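You operate a simulated robot arm through the tools that you are given. There is no shell and no other tool.

You run a simulated robot arm. Do the job below in one go: nothing can be reset, and whatever is moved stays where it is left.

TASK
Wipe the dust off the brown boot's toe cap, then shine the toe cap.
Fine: wipe with the brown cloth and lay it back; the shine bottle goes back in the black cup. A coat counts when it lies all over at full strength: go over it till it gets no stronger. What is to be rubbed or washed off counts as gone when no trace of it is left.

The check looks at the end state, three seconds after you hand in, the way a careful person would. Anything else that was tipped, shoved, dropped, spilled or broken makes it a failure. A push-on lid holds only when it is set on centred and level and pressed home; a screw cap is set on level and turned clockwise until tight. Flat cloth is picked up by pressing the open fingertips on it (5 to 10 N) and closing them slowly along it; thin cloth reads only 2 to 8 mm in the jaws.

THE ROBOT
A 7-joint arm with a two-finger parallel gripper, fixed in place. Base frame: the origin is on the floor under the middle of its stand, x ahead of it, y to its left, z up. Readings come in mm, rad, newtons and seconds.
It reaches about 1247 mm from its shoulder. Its first joint turns from -2.304 to 2.304 rad. Payload 3.91 kg.
The TCP is the grasp point between the finger pads, 30 mm short of the fingertips. In the tool frame z runs along the fingers and y along their closing line. The gripper opens to 110 mm. The fingers are 20 mm wide and 10 mm thick; the gripper's body (48 by 112 mm) begins 55 mm behind the TCP.
Orientation is that of the tool frame in the base frame, as a unit quaternion [x, y, z, w]. With the fingers straight down and closing along the base's y, the tool's x points along the base's -x, its y along +y and its z along -z.

THE INTERFACE
- The arm moves only by the tool send_rows. Its argument "commands" is a list of rows, each an object (a shift or turn left out is 0, a gripper value left out holds the last) with "offset": the shift along the tool's x, y, z in mm, a list of three; "dr": the turn, a rotation vector about the tool's x, y, z in rad, a list of three; "gripper": the closure, from 0 (fully open) to 1 (shut). In form: [{"offset": [tx, ty, tz], "dr": [wx, wy, wz], "gripper": gripper}, ...]. A call has 1 to 20 rows; each row is the pose to reach, as a shift and turn from the pose commanded when the call began, along the tool's axes at that moment. Each row takes 0.2 s and may step no farther than 50 mm and 0.15 rad from the row before; otherwise, or with a gripper value out of range, the whole call is refused. A pose out of reach is approached as far as the arm can. The call stops where the force on the tool passes 40 N (or 10 N more than at its start, if that is more) or the arm is blocked; 0.2 s more then pass. Each finger travels about 108 mm/s and halts on what it meets, pressing with about 24 N; the grip force reading is that of the motor and also rises with nothing between the fingers. The clock runs only during rows and for 0.2 s after the last one: add rows that repeat a pose to give the fingers time. The reply holds the time, the measured pose of the TCP, the force on the tool along the base axes, the opening and the grip force, in the units named above and with some noise, with the torque about the TCP (base axes, N m) and any sound that the robot's microphone picked up, and new pictures: "views" is both (left out), scene, wrist or none.
- Cameras (640 x 400 px; columns grow to the right, rows downward): "scene" is fixed at [219.1, -500.3, 1541.5]; the picture's right is [0.89, -0.46, 0.00], its down [-0.22, -0.43, -0.88] and it looks along [0.40, 0.78, -0.48] (base axes); focal length 356 px, centre (320, 200). "wrist" rides on the gripper at [72, 17, -103] in the tool frame; the picture's right is [-0.23, 0.97, 0.00], its down [-0.76, -0.18, -0.62] and it looks along [-0.61, -0.14, 0.78] (tool axes); focal length 222 px, centre (320, 200). There is no depth. A picture from a camera that has moved, and an enlarged one, comes with that camera's place and axes in the base frame and with its lens.
- close_up(camera, box): a new picture of the part [left, top, right, bottom] of that camera's present view, enlarged. The clock stands still meanwhile.
- finish_job(): hands the job in; it is judged then, once.

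Places have to be worked out from the pictures, the camera data and where the tool is seen. Open the gripper and draw the arm clear of the work before you hand the job in, unless the task says otherwise.

The tools are called after ">>>" by a JSON object that holds its "op" and its "data". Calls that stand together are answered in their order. send_rows: Moves the arm, as the interface text tells. Its arguments: {"type":"object","properties":{"commands":{"type":"array","items":{"type":"object","properties":{"offset":{"type":"array","items":{"type":"number"}},"dr":{"type":"array","items":{"type":"number"}},"gripper":{"type":"number"}}}},"views":{"type":"string","enum":["both","scene","wrist","none"]}},"required":["commands"]} The other tools are called the same way: close_up (camera, box) takes an enlarged picture of a part of a camera's view; finish_job () hands the job in.

At the start:

```text
time_s: 0.0
position: [387.1, 556.3, 1094.7]
orientation: [0.0, 1.0, 0.0, -0.001]
force: [0.5, -0.2, 0.0]
moment: [0.04, 0.03, 0.0]
width: 109.7
grasp_force: 0.1
```

scene: 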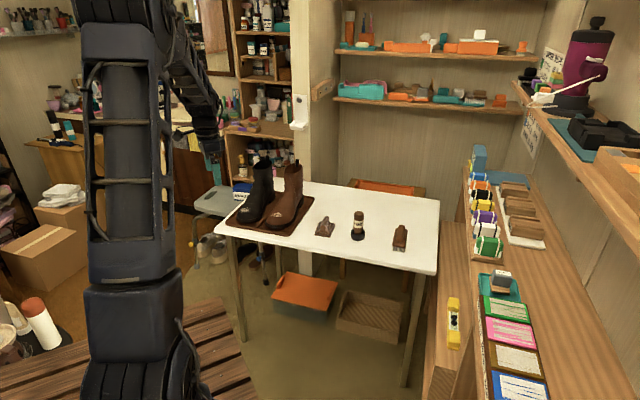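
wrist: 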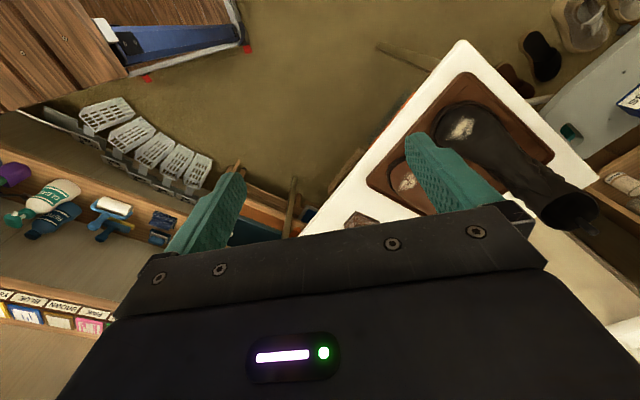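

I'll start by looking closer at the table with boots, cloth, bottle in both cameras before moving anything.

>>> {"op": "close_up", "data": {"camera": "scene", "box": [210, 140, 450, 290]}}

>>> {"op": "close_up", "data": {"camera": "scene", "box": [300, 190, 430, 271]}}

>>> {"op": "close_up", "data": {"camera": "scene", "box": [215, 140, 335, 250]}}

>>> {"op": "close_up", "data": {"camera": "wrist", "box": [300, 30, 620, 240]}}

```text
2.67 times, centred on (330, 215) of scene
camera zoom: at [219.1, -500.3, 1541.5], right [0.89, -0.46, 0.0], down [-0.22, -0.43, -0.88], along [0.4, 0.78, -0.48], focal length 950 px, centre (293, 160)
```

zoom: 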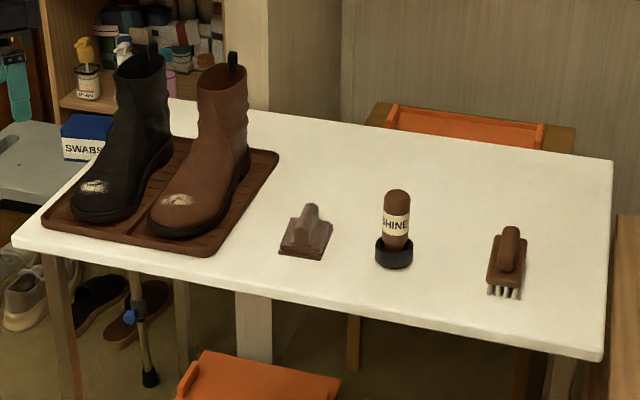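

```text
4.92 times, centred on (365, 230) of scene
camera zoom: at [219.1, -500.3, 1541.5], right [0.89, -0.46, 0.0], down [-0.22, -0.43, -0.88], along [0.4, 0.78, -0.48], focal length 1754 px, centre (98, 50)
```

zoom: 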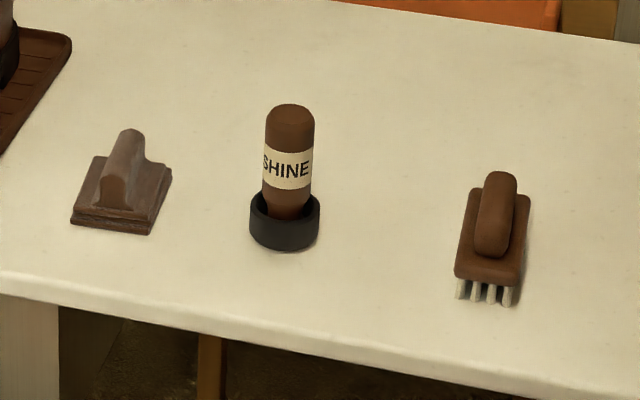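

```text
3.64 times, centred on (275, 195) of scene
camera zoom: at [219.1, -500.3, 1541.5], right [0.89, -0.46, 0.0], down [-0.22, -0.43, -0.88], along [0.4, 0.78, -0.48], focal length 1295 px, centre (484, 218)
```

zoom: 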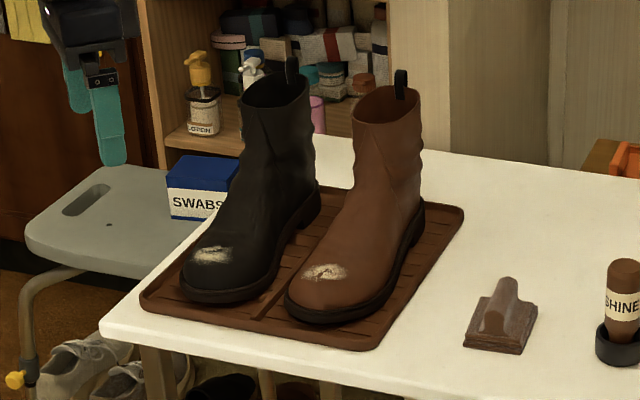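

```text
1.90 times, centred on (460, 135) of wrist
camera zoom: at [313.3, 573.1, 1197.2], right [0.23, 0.97, 0.0], down [0.76, -0.18, 0.62], along [0.61, -0.14, -0.78], focal length 423 px, centre (53, 324)
```

zoom: 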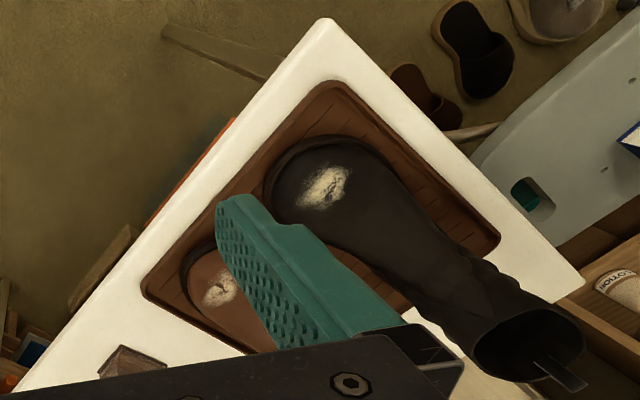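

The brown boot's toe patch triangulates to about (632, 701, 783), the table top is near z≈700, the folded brown cloth is around (814, 616), and the cup and bottle around (912, 510). I'll move to a viewing pose above the table's near side to see these with the wrist camera.

>>> {"op": "send_rows", "data": {"commands": [{"offset": [-36, 8, 16]}, {"offset": [-72, 16, 32]}, {"offset": [-108, 24, 48]}, {"offset": [-144, 32, 64]}, {"offset": [-180, 38, 80]}, {"offset": [-213, 44, 95]}, {"offset": [-213, 44, 95]}]}}

```text
time_s: 1.6
position: [601.5, 601.9, 999.6]
orientation: [0.0, 1.0, 0.0, 0.0]
force: [0.7, -0.5, 0.2]
moment: [0.01, -0.02, 0.02]
width: 110.5
grasp_force: 0.1
camera wrist: at [528.6, 619.7, 1101.9], right [0.23, 0.97, 0.0], down [0.76, -0.18, 0.62], along [0.61, -0.14, -0.78], focal length 222 px, centre (320, 200)
```

scene: 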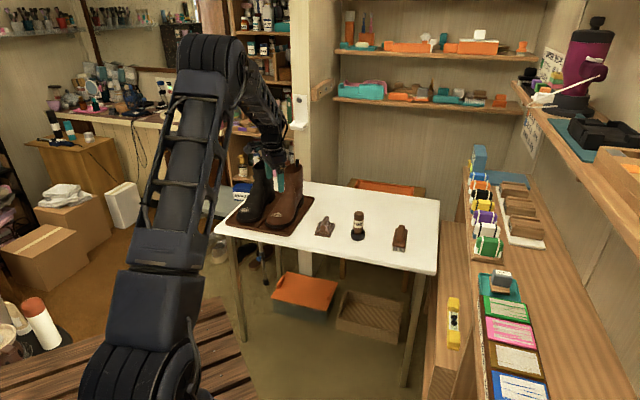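
wrist: 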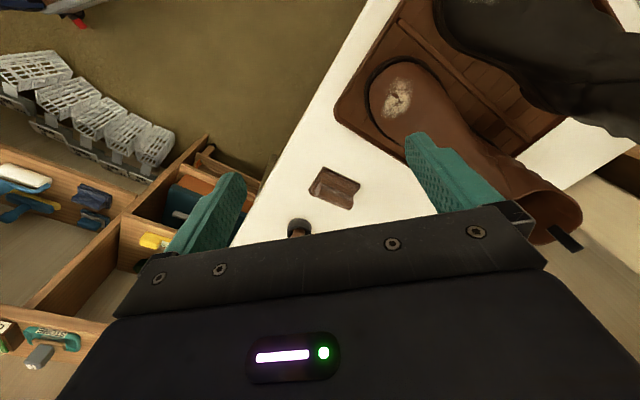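

>>> {"op": "close_up", "data": {"camera": "wrist", "box": [260, 130, 420, 230]}}

>>> {"op": "close_up", "data": {"camera": "wrist", "box": [330, 20, 600, 260]}}

```text
4.00 times, centred on (340, 180) of wrist
camera zoom: at [528.6, 619.7, 1101.9], right [0.23, 0.97, 0.0], down [0.76, -0.18, 0.62], along [0.61, -0.14, -0.78], focal length 888 px, centre (240, 280)
```

zoom: 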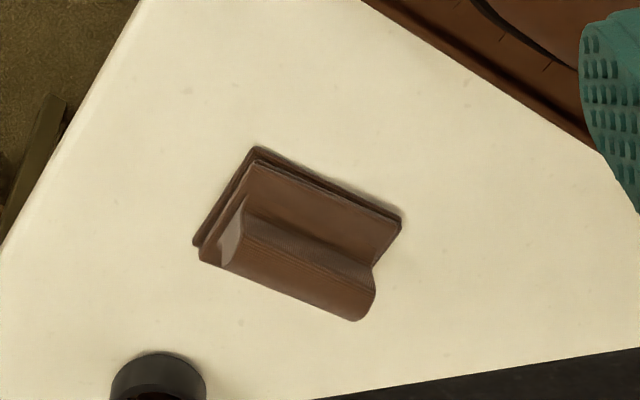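

```text
1.67 times, centred on (465, 140) of wrist
camera zoom: at [528.6, 619.7, 1101.9], right [0.23, 0.97, 0.0], down [0.76, -0.18, 0.62], along [0.61, -0.14, -0.78], focal length 370 px, centre (78, 300)
```

zoom: 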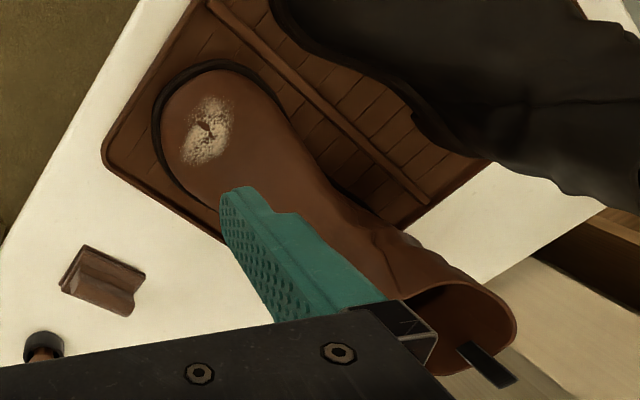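

The ridge on the brown cloth runs at about 47° yaw, with its centre near (801, 588), table top z≈720 and ridge top z≈775. The brown boot's axis is also at about 45°. I'll move above the cloth and yaw the tool so the fingers close across the ridge.

>>> {"op": "send_rows", "data": {"commands": [{"offset": [-40, -3, 15], "dr": [0, 0, -0.137]}, {"offset": [-80, -6, 30], "dr": [0, 0, -0.274]}, {"offset": [-120, -9, 45], "dr": [0, 0, -0.411]}, {"offset": [-160, -11, 60], "dr": [0, 0, -0.548]}, {"offset": [-199, -14, 80], "dr": [0, 0, -0.685]}, {"offset": [-199, -14, 100], "dr": [0, 0, -0.82]}, {"offset": [-199, -14, 100], "dr": [0, 0, -0.82]}]}}

```text
time_s: 3.2
position: [798.5, 588.5, 898.9]
orientation: [-0.399, 0.917, 0.0, 0.0]
force: [-0.5, 0.5, 0.3]
moment: [-0.03, 0.01, 0.0]
width: 110.0
grasp_force: 0.0
camera wrist: at [736.1, 547.5, 1000.5], right [-0.56, 0.83, 0.0], down [0.65, 0.44, 0.62], along [0.52, 0.35, -0.78], focal length 222 px, centre (320, 200)
```

scene: 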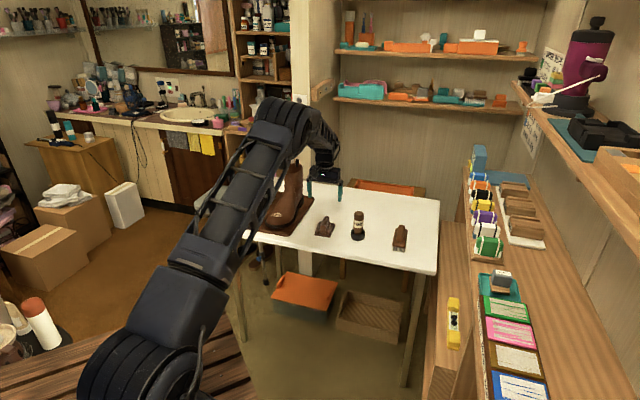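
wrist: 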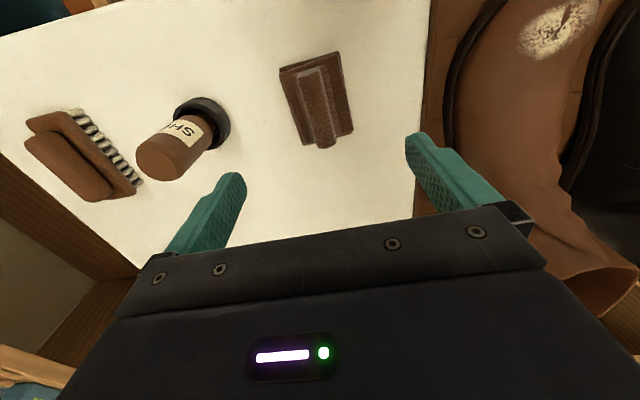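

>>> {"op": "close_up", "data": {"camera": "wrist", "box": [250, 30, 390, 170]}}

>>> {"op": "close_up", "data": {"camera": "wrist", "box": [10, 70, 260, 230]}}

>>> {"op": "close_up", "data": {"camera": "wrist", "box": [420, 0, 640, 160]}}

>>> {"op": "close_up", "data": {"camera": "scene", "box": [240, 150, 420, 265]}}

```text
2.86 times, centred on (320, 100) of wrist
camera zoom: at [736.1, 547.5, 1000.5], right [-0.56, 0.83, 0.0], down [0.65, 0.44, 0.62], along [0.52, 0.35, -0.78], focal length 635 px, centre (320, 486)
```

zoom: 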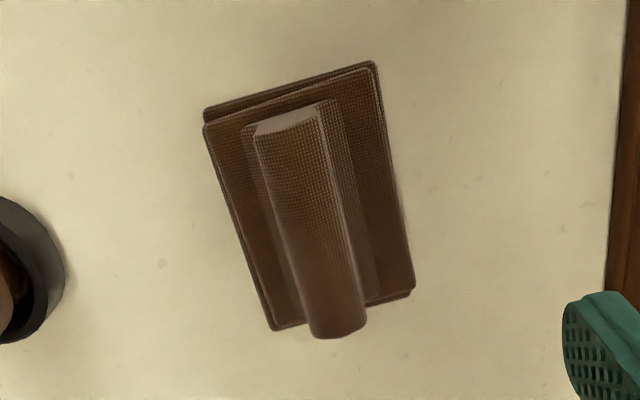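

```text
2.50 times, centred on (135, 150) of wrist
camera zoom: at [736.1, 547.5, 1000.5], right [-0.56, 0.83, 0.0], down [0.65, 0.44, 0.62], along [0.52, 0.35, -0.78], focal length 555 px, centre (782, 325)
```

zoom: 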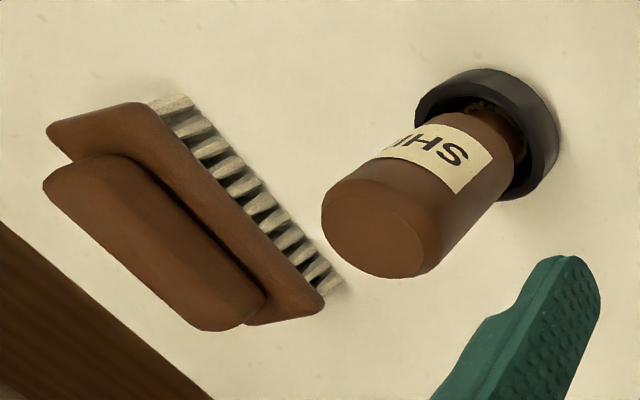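

```text
2.50 times, centred on (530, 80) of wrist
camera zoom: at [736.1, 547.5, 1000.5], right [-0.56, 0.83, 0.0], down [0.65, 0.44, 0.62], along [0.52, 0.35, -0.78], focal length 555 px, centre (-205, 500)
```

zoom: 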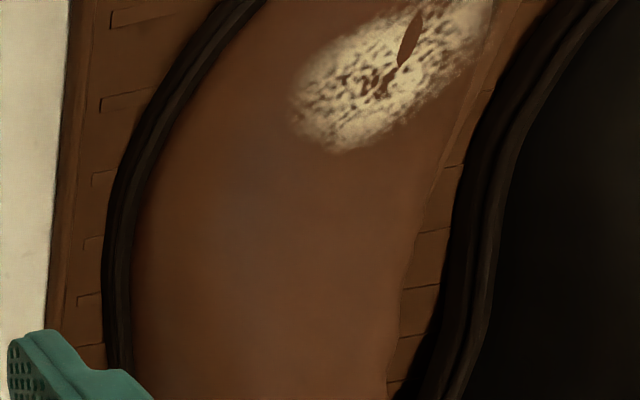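

```text
3.48 times, centred on (330, 208) of scene
camera zoom: at [219.1, -500.3, 1541.5], right [0.89, -0.46, 0.0], down [-0.22, -0.43, -0.88], along [0.4, 0.78, -0.48], focal length 1239 px, centre (285, 174)
```

zoom: 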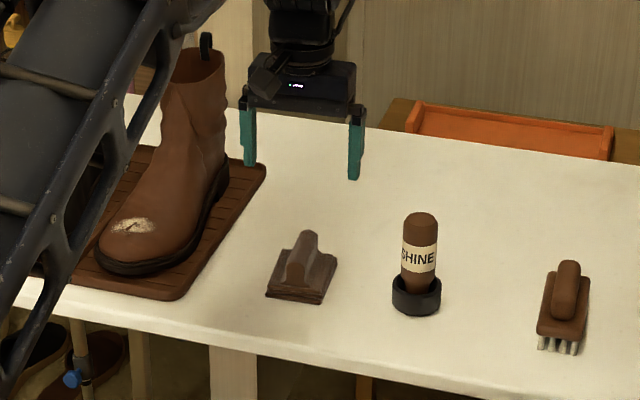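

The tool at (798, 588) sits centred over the ridge and is aligned with it (about 47°). I'll lower straight down so the fingertips straddle the ridge just above the pad.

>>> {"op": "send_rows", "data": {"commands": [{"offset": [0, -1, 40]}, {"offset": [0, -1, 80]}, {"offset": [0, -1, 105]}, {"offset": [0, -1, 120]}, {"offset": [0, -1, 125]}, {"offset": [0, -1, 125]}]}}

```text
time_s: 4.6
position: [799.8, 586.3, 774.3]
orientation: [-0.399, 0.917, 0.0, 0.001]
force: [0.0, 1.0, -0.5]
moment: [0.02, 0.03, 0.04]
width: 110.0
grasp_force: 0.2
camera wrist: at [736.5, 544.6, 877.1], right [-0.56, 0.83, 0.0], down [0.65, 0.44, 0.62], along [0.52, 0.35, -0.78], focal length 222 px, centre (320, 200)
```

scene: 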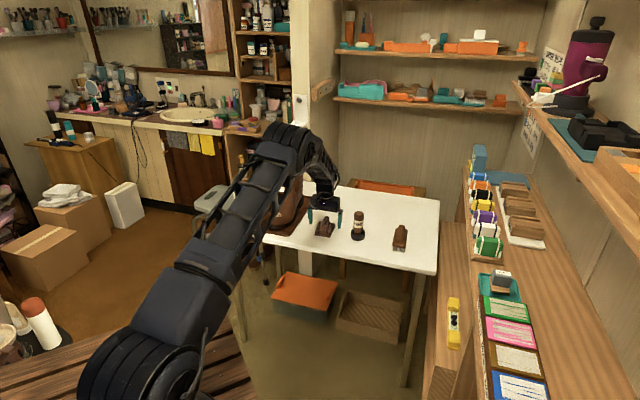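
wrist: 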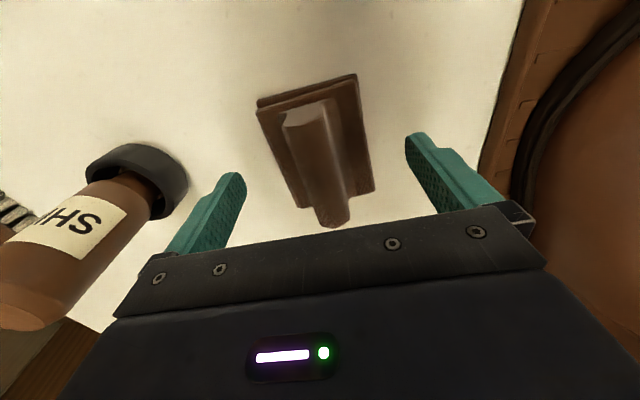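

>>> {"op": "close_up", "data": {"camera": "scene", "box": [290, 190, 370, 245]}}

>>> {"op": "close_up", "data": {"camera": "wrist", "box": [160, 60, 520, 280]}}

```text
7.27 times, centred on (330, 218) of scene
camera zoom: at [219.1, -500.3, 1541.5], right [0.89, -0.46, 0.0], down [-0.22, -0.43, -0.88], along [0.4, 0.78, -0.48], focal length 2590 px, centre (247, 73)
```

zoom: 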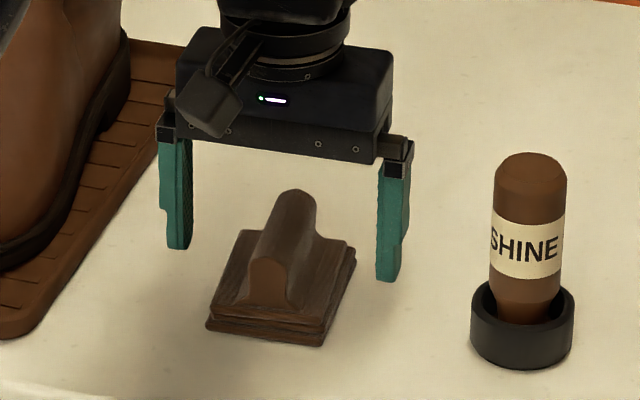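

```text
1.78 times, centred on (340, 170) of wrist
camera zoom: at [736.5, 544.6, 877.1], right [-0.56, 0.83, 0.0], down [0.65, 0.44, 0.62], along [0.52, 0.35, -0.78], focal length 395 px, centre (284, 253)
```

zoom: 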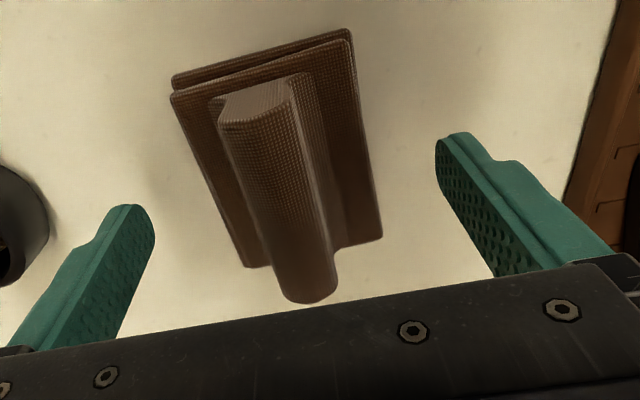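

Fingertips are at z≈744, straddling the ridge, which is centred between them. I'll go down 4 mm more and close the fingers on the ridge.

>>> {"op": "send_rows", "data": {"commands": [{"offset": [0, 0, 4]}, {"offset": [0, 0, 4], "gripper": 0.4}, {"offset": [0, 0, 4], "gripper": 0.6}, {"offset": [0, 0, 4], "gripper": 0.7}, {"offset": [0, 0, 4], "gripper": 0.8}, {"offset": [0, 0, 4], "gripper": 1.0}, {"offset": [0, 0, 4], "gripper": 1.0}, {"offset": [0, 0, 4], "gripper": 1.0}]}}

```text
time_s: 6.4
position: [799.6, 585.4, 772.0]
orientation: [-0.398, 0.918, 0.0, 0.0]
force: [0.1, 0.0, 1.1]
moment: [0.01, -0.02, 0.05]
width: 23.3
grasp_force: 24.5
camera wrist: at [737.0, 543.9, 874.0], right [-0.56, 0.83, 0.0], down [0.65, 0.44, 0.62], along [0.52, 0.35, -0.78], focal length 222 px, centre (320, 200)
```

scene: 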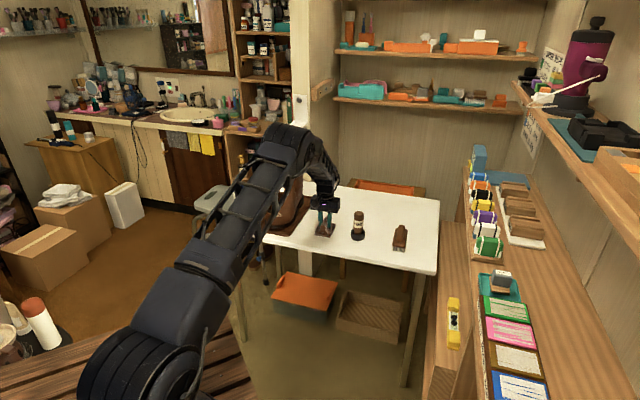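
wrist: 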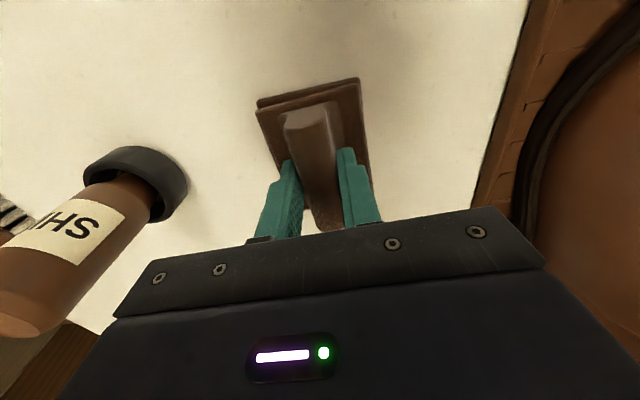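

The cloth ridge is gripped (width 23 mm, 24 N) with TCP at (799.6, 585.4, 771). I'll lift it straight up and check that it comes along.

>>> {"op": "send_rows", "data": {"commands": [{"offset": [0, 0, -15]}, {"offset": [0, 0, -40]}, {"offset": [0, 0, -80]}, {"offset": [0, 0, -120]}, {"offset": [0, 0, -150]}, {"offset": [0, 0, -150]}]}}

```text
time_s: 7.8
position: [799.4, 587.4, 922.4]
orientation: [-0.399, 0.917, 0.001, 0.0]
force: [-0.3, -0.8, -0.3]
moment: [0.03, 0.05, 0.01]
width: 23.3
grasp_force: 24.4
camera wrist: at [737.2, 545.2, 1024.7], right [-0.56, 0.83, 0.0], down [0.65, 0.44, 0.62], along [0.52, 0.35, -0.78], focal length 222 px, centre (320, 200)
```

scene: 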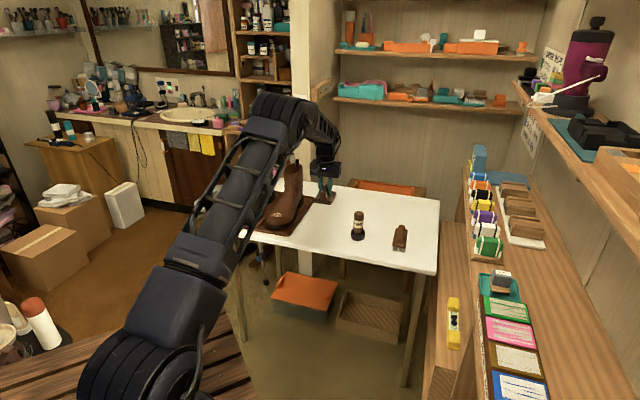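
wrist: 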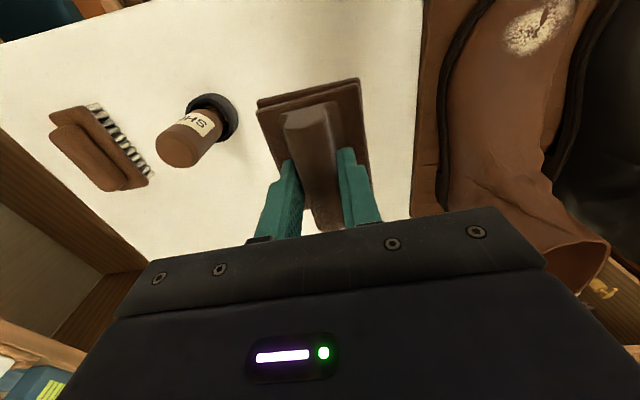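

The cloth came up cleanly with the gripper. I'll move it beside the brown toe, still high, to get a good look at the dusty patch and the toe's shape.

>>> {"op": "send_rows", "data": {"commands": [{"offset": [10, 30, 0]}, {"offset": [20, 60, 0]}, {"offset": [31, 90, 0]}, {"offset": [31, 90, 0]}]}}

>>> {"op": "close_up", "data": {"camera": "wrist", "box": [340, 0, 640, 210]}}

>>> {"op": "close_up", "data": {"camera": "scene", "box": [235, 150, 355, 240]}}

```text
time_s: 8.8
position: [712.7, 624.3, 923.3]
orientation: [-0.399, 0.917, 0.0, 0.001]
force: [0.7, -0.1, -0.7]
moment: [0.03, 0.05, 0.0]
width: 23.7
grasp_force: 24.7
camera wrist: at [649.3, 583.4, 1024.4], right [-0.56, 0.83, 0.0], down [0.65, 0.44, 0.62], along [0.52, 0.35, -0.78], focal length 222 px, centre (320, 200)
```

scene: 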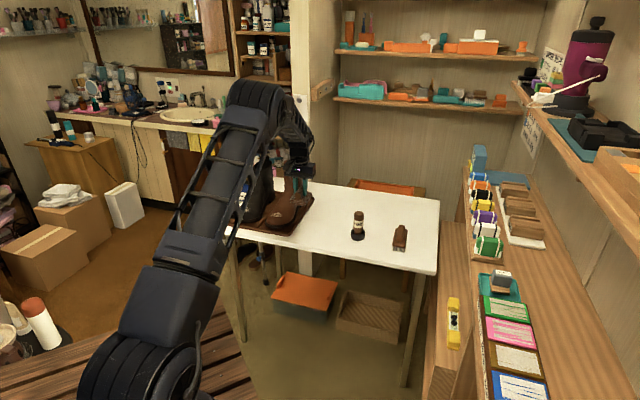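
wrist: 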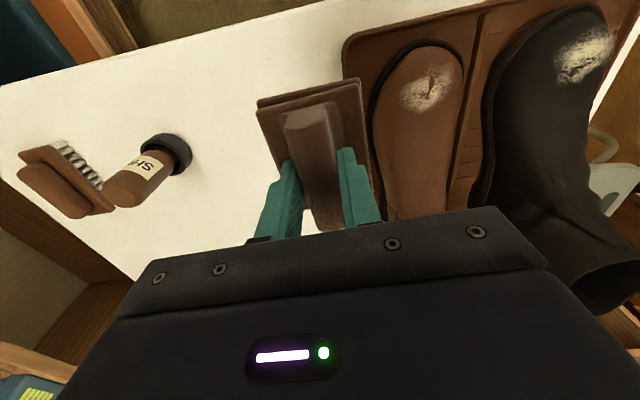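

```text
1.90 times, centred on (490, 105) of wrist
camera zoom: at [649.3, 583.4, 1024.4], right [-0.56, 0.83, 0.0], down [0.65, 0.44, 0.62], along [0.52, 0.35, -0.78], focal length 423 px, centre (-4, 381)
```

zoom: 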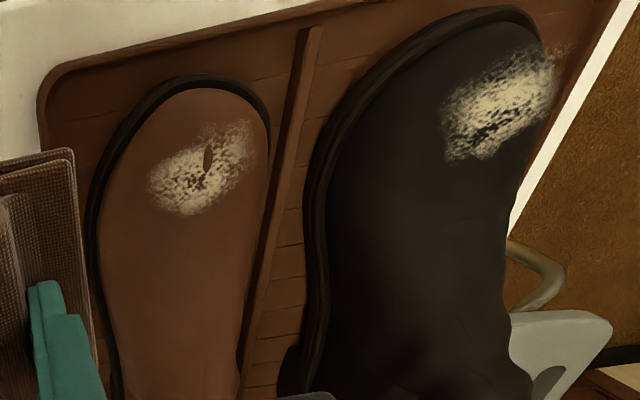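

```text
4.44 times, centred on (295, 195) of scene
camera zoom: at [219.1, -500.3, 1541.5], right [0.89, -0.46, 0.0], down [-0.22, -0.43, -0.88], along [0.4, 0.78, -0.48], focal length 1583 px, centre (431, 222)
```

zoom: 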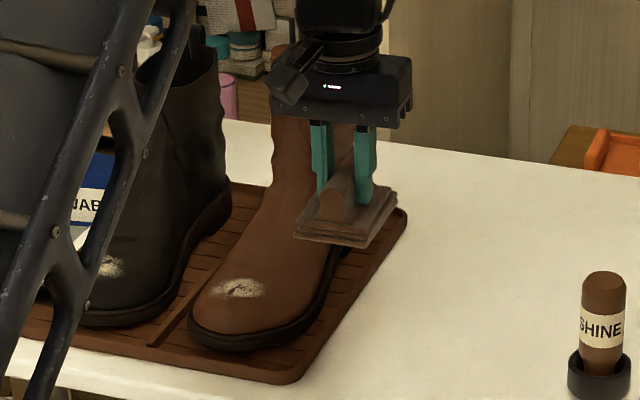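

The dusty patch on the brown toe is centred near (632, 701, 783) and about 55×45 mm, on a dome that slopes towards the toe tip. I'll bring the pad over it, still some centimetres up, tilting the tool about 20° so the pad face matches the slope.

>>> {"op": "send_rows", "data": {"commands": [{"offset": [10, 38, 8], "dr": [0, -0.12, 0]}, {"offset": [20, 76, 16], "dr": [0, -0.24, 0]}, {"offset": [30, 114, 23], "dr": [0, -0.35, 0]}, {"offset": [30, 114, 23], "dr": [0, -0.35, 0]}]}}

>>> {"op": "close_up", "data": {"camera": "scene", "box": [235, 150, 355, 240]}}

```text
time_s: 9.8
position: [608.6, 679.0, 900.2]
orientation: [-0.393, 0.903, 0.07, 0.16]
force: [0.1, -0.2, -1.3]
moment: [0.0, -0.01, 0.0]
width: 23.4
grasp_force: 24.1
camera wrist: at [524.0, 614.6, 971.1], right [-0.57, 0.82, 0.08], down [0.47, 0.24, 0.85], along [0.68, 0.52, -0.53], focal length 222 px, centre (320, 200)
```

scene: 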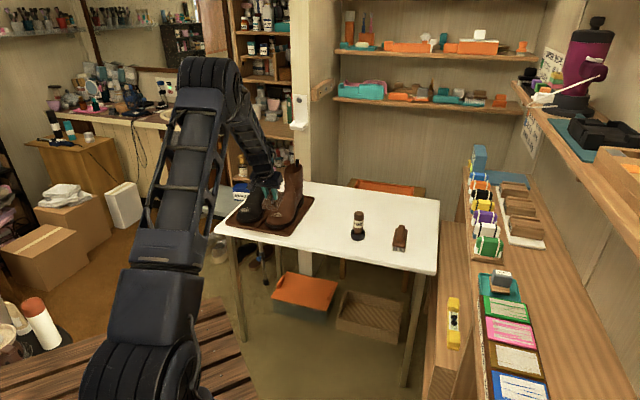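
wrist: 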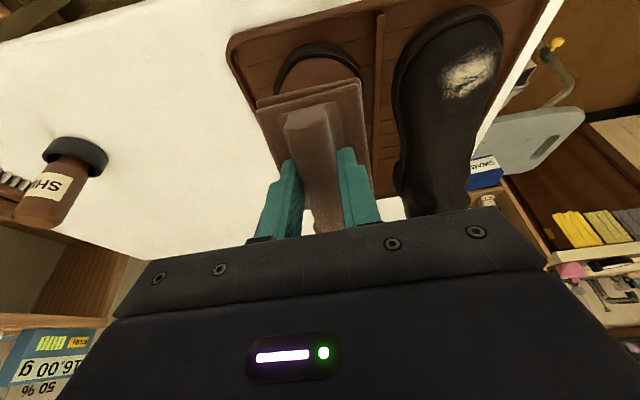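

```text
4.44 times, centred on (295, 195) of scene
camera zoom: at [219.1, -500.3, 1541.5], right [0.89, -0.46, 0.0], down [-0.22, -0.43, -0.88], along [0.4, 0.78, -0.48], focal length 1583 px, centre (431, 222)
```

zoom: 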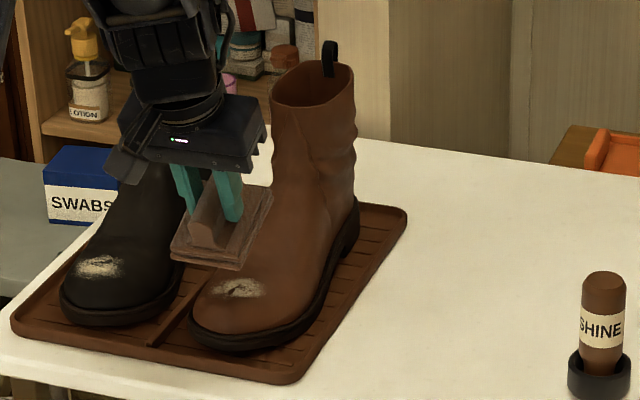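

>>> {"op": "close_up", "data": {"camera": "scene", "box": [262, 190, 318, 225]}}

```text
11.43 times, centred on (290, 208) of scene
camera zoom: at [219.1, -500.3, 1541.5], right [0.89, -0.46, 0.0], down [-0.22, -0.43, -0.88], along [0.4, 0.78, -0.48], focal length 4071 px, centre (663, 114)
```

zoom: 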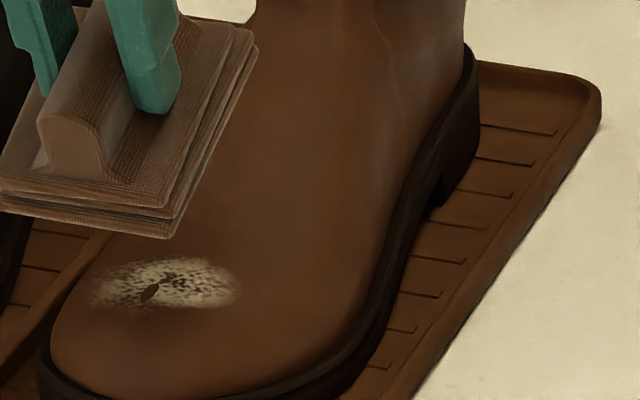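

The dark oval in the patch triangulates to (627, 699, 784), so contact along the tool axis should come about 67 mm down. I'll approach to about 7 mm short of it.

>>> {"op": "send_rows", "data": {"commands": [{"offset": [6, 0, 30]}, {"offset": [13, 0, 50]}, {"offset": [13, 0, 60]}, {"offset": [13, 0, 60]}]}}

>>> {"op": "close_up", "data": {"camera": "scene", "box": [240, 180, 310, 230]}}

```text
time_s: 10.8
position: [614.0, 686.1, 837.8]
orientation: [-0.392, 0.903, 0.069, 0.16]
force: [0.7, -0.6, -0.4]
moment: [-0.01, 0.02, -0.01]
width: 23.2
grasp_force: 24.3
camera wrist: at [531.6, 622.3, 908.4], right [-0.57, 0.82, 0.08], down [0.47, 0.25, 0.85], along [0.68, 0.52, -0.53], focal length 222 px, centre (320, 200)
```

scene: 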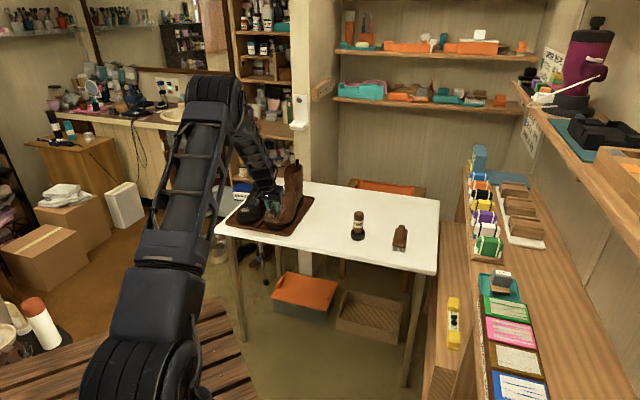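
wrist: 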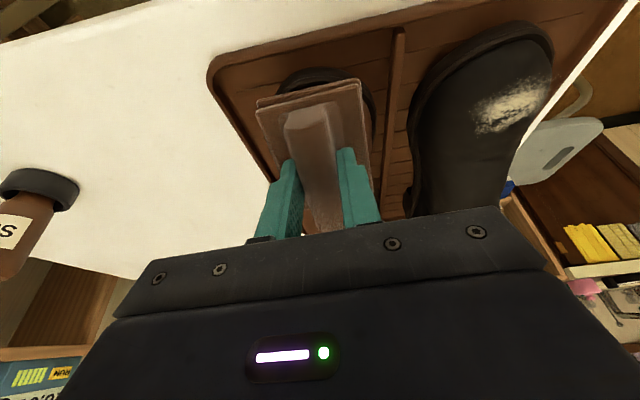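

```text
8.00 times, centred on (275, 205) of scene
camera zoom: at [219.1, -500.3, 1541.5], right [0.89, -0.46, 0.0], down [-0.22, -0.43, -0.88], along [0.4, 0.78, -0.48], focal length 2850 px, centre (680, 160)
```

zoom: 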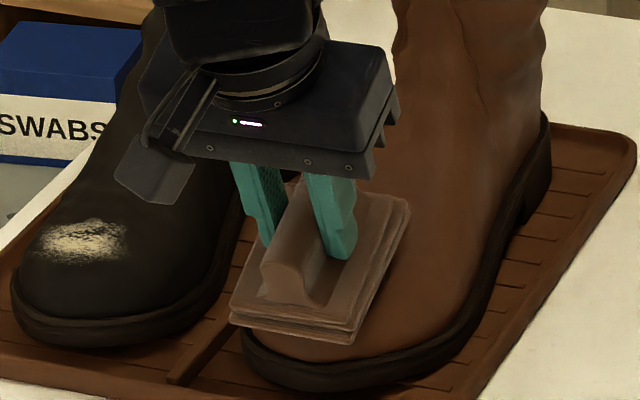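

The pad hovers over the patch with no contact yet (force about 0). I'll lower along the tool axis in 1–2 mm steps until I feel contact.

>>> {"op": "send_rows", "data": {"commands": [{"offset": [0, 0, 2]}, {"offset": [0, 0, 4]}, {"offset": [0, 0, 5]}, {"offset": [0, 0, 5]}], "views": "none"}}

```text
time_s: 11.8
position: [615.2, 688.1, 832.4]
orientation: [-0.393, 0.903, 0.07, 0.161]
force: [-0.9, 0.0, 0.1]
moment: [0.01, -0.03, 0.04]
width: 23.0
grasp_force: 24.3
```

No contact so far; I'll continue down a few millimetres more.

>>> {"op": "send_rows", "data": {"commands": [{"offset": [0, 0, 1.5]}, {"offset": [0, 0, 3]}, {"offset": [0, 0, 4]}, {"offset": [0, 0, 4]}], "views": "none"}}

```text
time_s: 12.8
position: [615.5, 689.0, 830.1]
orientation: [-0.392, 0.903, 0.07, 0.161]
force: [-4.5, -2.9, 13.1]
moment: [-0.2, 0.22, -0.01]
width: 23.4
grasp_force: 24.0
```

Contact made: about 14 N along the pad normal, with contact a bit toward the toe tip from the pad centre. I'll rub gently side to side and fore and aft, then check the force.

>>> {"op": "send_rows", "data": {"commands": [{"offset": [0, 8, 0]}, {"offset": [0, 16, 0]}, {"offset": [0, 8, 0]}, {"offset": [0, 0, 0]}, {"offset": [0, -8, 0]}, {"offset": [0, -16, 0]}, {"offset": [0, -8, 0]}, {"offset": [0, 0, 0]}, {"offset": [-8, 0, 1]}, {"offset": [-15, 0, 2]}, {"offset": [-15, 10, 2]}, {"offset": [-15, 0, 2]}, {"offset": [-15, -10, 2]}, {"offset": [-15, 0, 2]}, {"offset": [-8, 0, 1]}, {"offset": [0, 0, 0]}], "views": "scene"}}

>>> {"op": "close_up", "data": {"camera": "scene", "box": [240, 180, 310, 230]}}

```text
time_s: 16.2
position: [615.3, 687.4, 827.0]
orientation: [-0.393, 0.903, 0.069, 0.159]
force: [0.0, -0.7, -1.0]
moment: [0.02, -0.01, 0.02]
width: 23.2
grasp_force: 23.7
```

scene: 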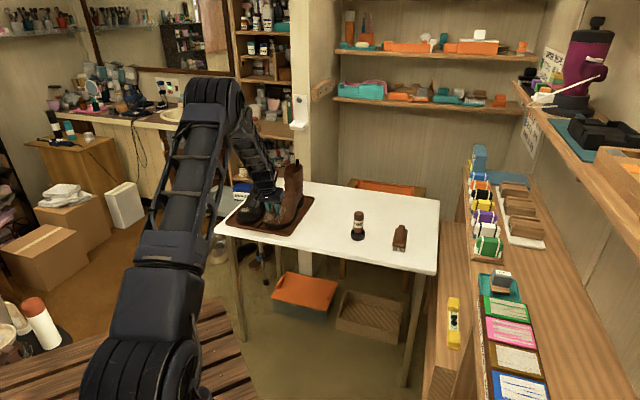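

```text
8.00 times, centred on (275, 205) of scene
camera zoom: at [219.1, -500.3, 1541.5], right [0.89, -0.46, 0.0], down [-0.22, -0.43, -0.88], along [0.4, 0.78, -0.48], focal length 2850 px, centre (680, 160)
```

zoom: 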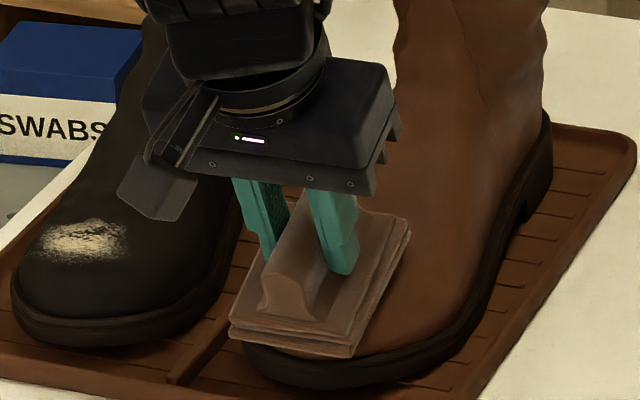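

The force dropped to zero and the pad seems to have settled slightly in the grip, flatter with the surface. I'll lift clear to check the cloth and see what the rub did to the dust.

>>> {"op": "send_rows", "data": {"commands": [{"offset": [0, 0, -20]}, {"offset": [0, 0, -50]}, {"offset": [0, 0, -80]}, {"offset": [0, 0, -80]}]}}

>>> {"op": "close_up", "data": {"camera": "scene", "box": [262, 190, 318, 225]}}

>>> {"op": "close_up", "data": {"camera": "scene", "box": [240, 150, 320, 200]}}

>>> {"op": "close_up", "data": {"camera": "wrist", "box": [230, 30, 410, 240]}}

```text
time_s: 17.2
position: [598.3, 665.5, 904.1]
orientation: [-0.393, 0.903, 0.07, 0.16]
force: [-0.4, -0.1, -0.8]
moment: [-0.04, 0.05, 0.02]
width: 23.2
grasp_force: 24.1
camera wrist: at [514.6, 602.7, 974.2], right [-0.57, 0.82, 0.08], down [0.47, 0.25, 0.85], along [0.68, 0.52, -0.53], focal length 222 px, centre (320, 200)
```

scene: 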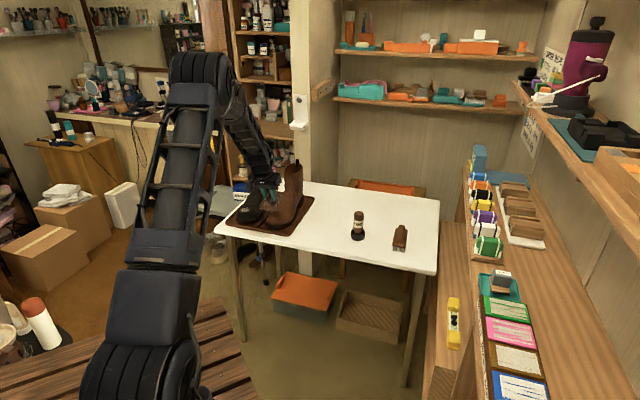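
wrist: 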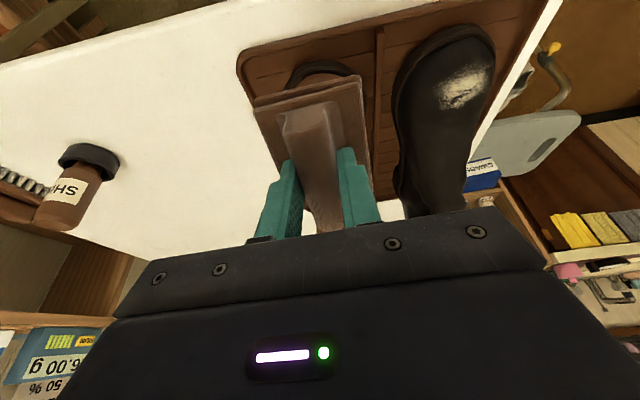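

```text
11.43 times, centred on (290, 208) of scene
camera zoom: at [219.1, -500.3, 1541.5], right [0.89, -0.46, 0.0], down [-0.22, -0.43, -0.88], along [0.4, 0.78, -0.48], focal length 4071 px, centre (663, 114)
```

zoom: 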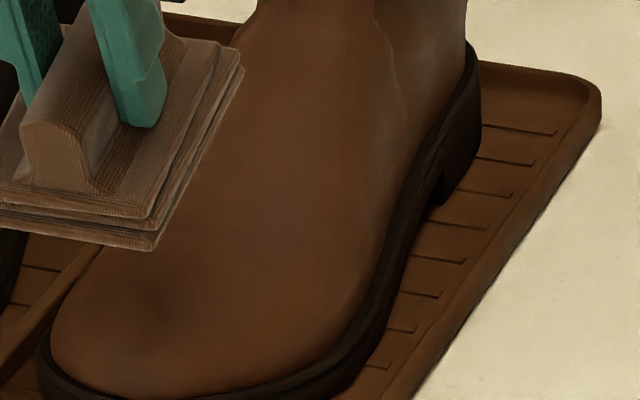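

```text
8.00 times, centred on (280, 175) of scene
camera zoom: at [219.1, -500.3, 1541.5], right [0.89, -0.46, 0.0], down [-0.22, -0.43, -0.88], along [0.4, 0.78, -0.48], focal length 2850 px, centre (640, 400)
```

zoom: 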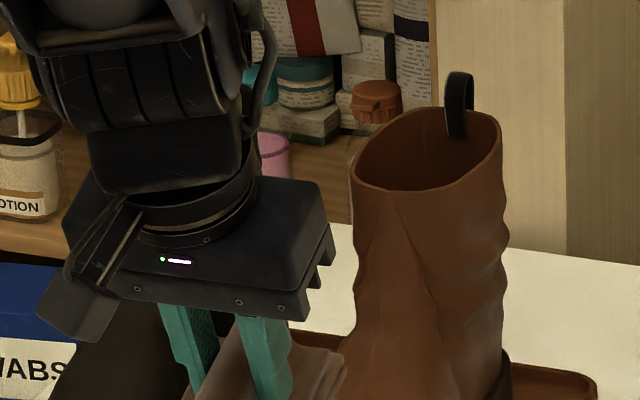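

```text
1.90 times, centred on (320, 135) of wrist
camera zoom: at [514.6, 602.7, 974.2], right [-0.57, 0.82, 0.08], down [0.47, 0.25, 0.85], along [0.68, 0.52, -0.53], focal length 423 px, centre (320, 324)
```

zoom: 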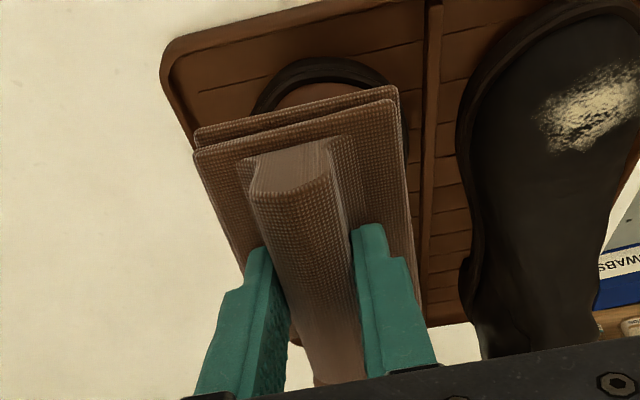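

From the scene camera the dust appears gone. I'll move the pad off to the right and untilt to inspect the toe closely with the wrist camera for any trace.

>>> {"op": "send_rows", "data": {"commands": [{"offset": [-5, -34, 0], "dr": [0, 0.12, 0]}, {"offset": [-10, -68, 8], "dr": [0, 0.24, 0]}, {"offset": [-20, -101, 20], "dr": [0, 0.35, 0]}, {"offset": [-20, -101, 20], "dr": [0, 0.35, 0]}]}}

>>> {"op": "close_up", "data": {"camera": "wrist", "box": [370, 20, 500, 150]}}

>>> {"op": "close_up", "data": {"camera": "scene", "box": [262, 195, 302, 220]}}

```text
time_s: 18.2
position: [691.1, 617.7, 890.7]
orientation: [-0.399, 0.917, 0.0, 0.001]
force: [0.1, 0.2, -0.7]
moment: [0.03, -0.01, -0.01]
width: 23.3
grasp_force: 23.6
camera wrist: at [628.4, 576.9, 993.7], right [-0.56, 0.83, 0.0], down [0.65, 0.44, 0.62], along [0.52, 0.35, -0.78], focal length 222 px, centre (320, 200)
```

scene: 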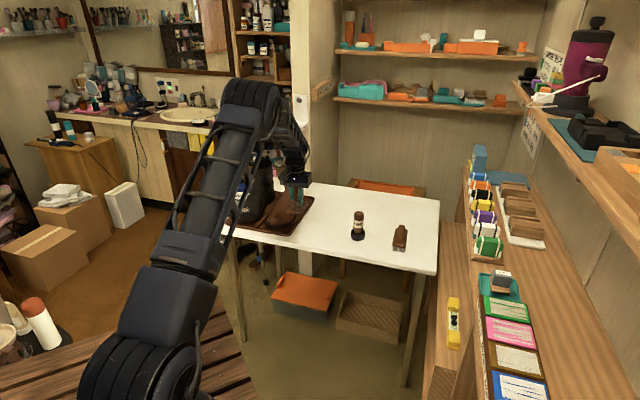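
wrist: 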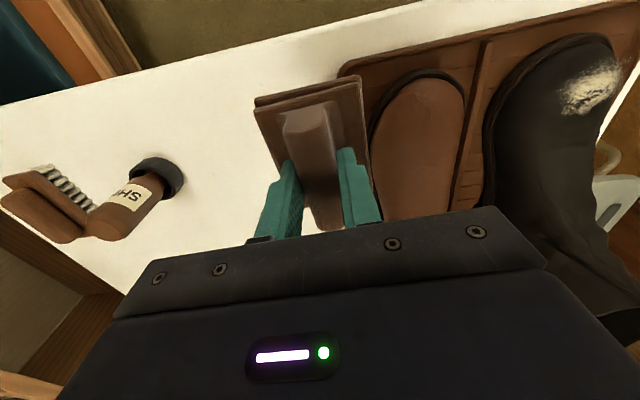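

```text
3.08 times, centred on (435, 85) of wrist
camera zoom: at [628.4, 576.9, 993.7], right [-0.56, 0.83, 0.0], down [0.65, 0.44, 0.62], along [0.52, 0.35, -0.78], focal length 684 px, centre (-34, 554)
```

zoom: 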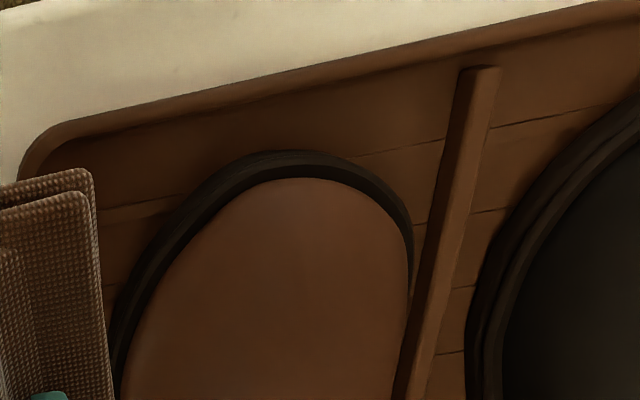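

```text
16.00 times, centred on (282, 208) of scene
camera zoom: at [219.1, -500.3, 1541.5], right [0.89, -0.46, 0.0], down [-0.22, -0.43, -0.88], along [0.4, 0.78, -0.48], focal length 5699 px, centre (928, 80)
```

zoom: 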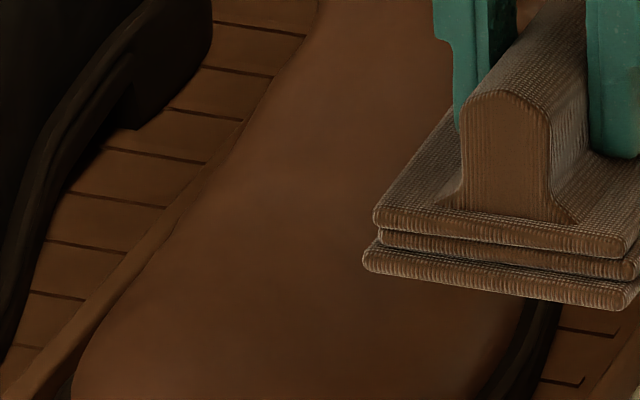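

>>> {"op": "close_up", "data": {"camera": "wrist", "box": [370, 60, 480, 220]}}

>>> {"op": "close_up", "data": {"camera": "wrist", "box": [390, 70, 470, 120]}}

```text
2.50 times, centred on (425, 140) of wrist
camera zoom: at [628.4, 576.9, 993.7], right [-0.56, 0.83, 0.0], down [0.65, 0.44, 0.62], along [0.52, 0.35, -0.78], focal length 555 px, centre (58, 350)
```

zoom: 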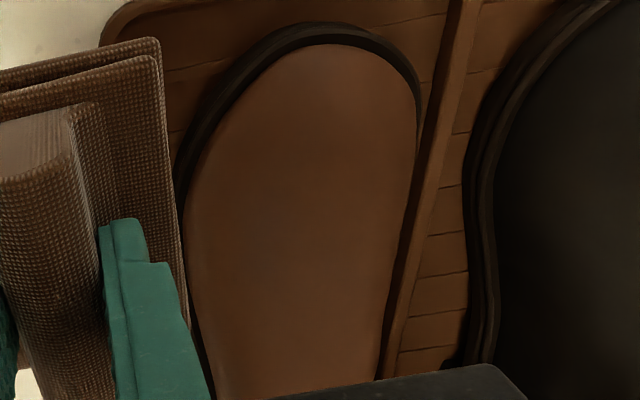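

```text
8.00 times, centred on (430, 95) of wrist
camera zoom: at [628.4, 576.9, 993.7], right [-0.56, 0.83, 0.0], down [0.65, 0.44, 0.62], along [0.52, 0.35, -0.78], focal length 1777 px, centre (-560, 1040)
```

zoom: 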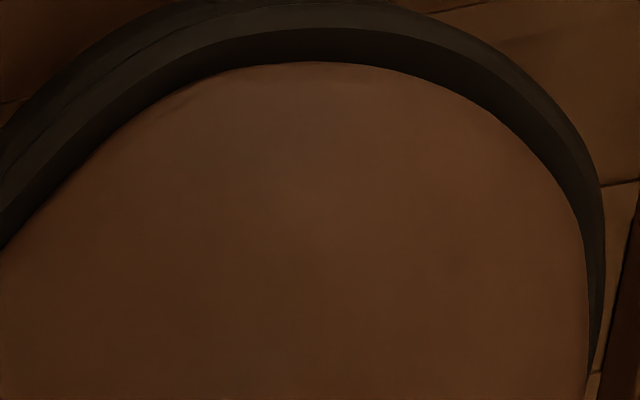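

No trace of dust is visible. To be thorough I'll do a second light pass with a gentler tilt (about 11°), coming back over the toe first while staying about 1 cm above it.

>>> {"op": "send_rows", "data": {"commands": [{"offset": [-2, 34, 0], "dr": [0, -0.07, 0]}, {"offset": [-5, 68, 0], "dr": [0, -0.14, 0]}, {"offset": [-7, 101, 5], "dr": [0, -0.2, 0]}, {"offset": [-7, 101, 30], "dr": [0, -0.2, 0]}, {"offset": [-7, 101, 45], "dr": [0, -0.2, 0]}, {"offset": [-7, 101, 45], "dr": [0, -0.2, 0]}], "views": "none"}}

>>> {"op": "close_up", "data": {"camera": "scene", "box": [240, 180, 310, 230]}}

```text
time_s: 19.6
position: [619.1, 692.8, 846.0]
orientation: [-0.396, 0.913, 0.04, 0.092]
force: [0.0, 0.3, 0.9]
moment: [-0.02, 0.0, -0.02]
width: 23.3
grasp_force: 24.4
```

```text
8.00 times, centred on (275, 205) of scene
camera zoom: at [219.1, -500.3, 1541.5], right [0.89, -0.46, 0.0], down [-0.22, -0.43, -0.88], along [0.4, 0.78, -0.48], focal length 2850 px, centre (680, 160)
```

zoom: 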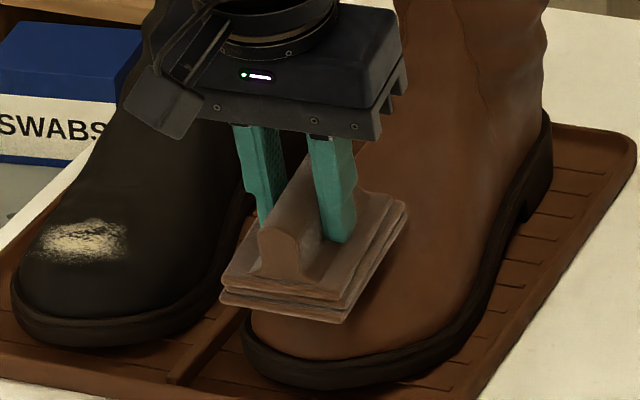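

Hovering about 1 cm above the toe; I'll step down until light contact.

>>> {"op": "send_rows", "data": {"commands": [{"offset": [0, 0, 4]}, {"offset": [0, 0, 8]}, {"offset": [0, 0, 10]}, {"offset": [0, 0, 11]}, {"offset": [0, 0, 11]}], "views": "none"}}

```text
time_s: 20.8
position: [621.8, 695.0, 835.6]
orientation: [-0.397, 0.913, 0.04, 0.091]
force: [0.8, 0.8, -0.4]
moment: [0.01, -0.01, 0.0]
width: 23.5
grasp_force: 24.0
```

>>> {"op": "send_rows", "data": {"commands": [{"offset": [0, 0, 1]}, {"offset": [0, 0, 2]}, {"offset": [0, 0, 3]}, {"offset": [0, 0, 3]}], "views": "none"}}

```text
time_s: 21.8
position: [621.3, 694.8, 833.0]
orientation: [-0.397, 0.912, 0.04, 0.092]
force: [-0.5, 0.3, 0.0]
moment: [0.02, 0.0, 0.01]
width: 23.1
grasp_force: 23.5
```

Still no contact at z≈833; I'll keep lowering in 1 mm steps.

>>> {"op": "send_rows", "data": {"commands": [{"offset": [0, 0, 1]}, {"offset": [0, 0, 2]}, {"offset": [0, 0, 3]}, {"offset": [0, 0, 3]}], "views": "none"}}

```text
time_s: 22.8
position: [620.9, 695.1, 831.3]
orientation: [-0.397, 0.912, 0.04, 0.092]
force: [0.5, 0.6, -0.5]
moment: [-0.01, 0.06, -0.01]
width: 23.1
grasp_force: 24.5
```

>>> {"op": "send_rows", "data": {"commands": [{"offset": [0, 0, 1]}, {"offset": [0, 0, 2]}, {"offset": [0, 0, 2]}], "views": "none"}}

>>> {"op": "close_up", "data": {"camera": "scene", "box": [240, 180, 310, 230]}}

```text
time_s: 23.6
position: [622.3, 694.6, 828.5]
orientation: [-0.397, 0.912, 0.04, 0.092]
force: [0.7, 0.2, -0.7]
moment: [0.01, 0.04, -0.04]
width: 23.3
grasp_force: 24.1
```

```text
8.00 times, centred on (275, 205) of scene
camera zoom: at [219.1, -500.3, 1541.5], right [0.89, -0.46, 0.0], down [-0.22, -0.43, -0.88], along [0.4, 0.78, -0.48], focal length 2850 px, centre (680, 160)
```

zoom: 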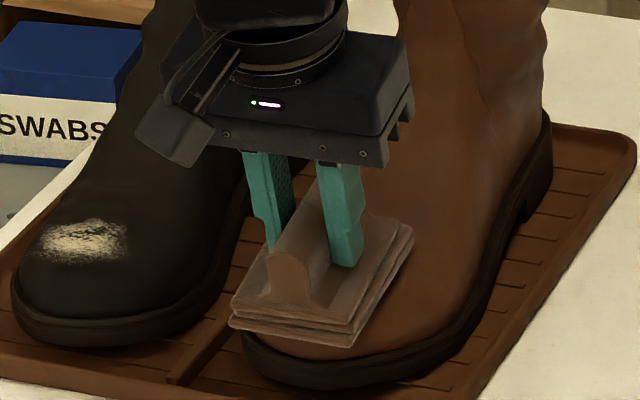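

Still no force; pad face should be nearly on the leather. I'll keep stepping down carefully.

>>> {"op": "send_rows", "data": {"commands": [{"offset": [0, 0, 1]}, {"offset": [0, 0, 2]}, {"offset": [0, 0, 2]}], "views": "none"}}

```text
time_s: 24.4
position: [624.1, 695.7, 827.3]
orientation: [-0.397, 0.912, 0.04, 0.091]
force: [-1.6, -2.4, 5.5]
moment: [-0.09, 0.1, 0.01]
width: 23.2
grasp_force: 23.8
```

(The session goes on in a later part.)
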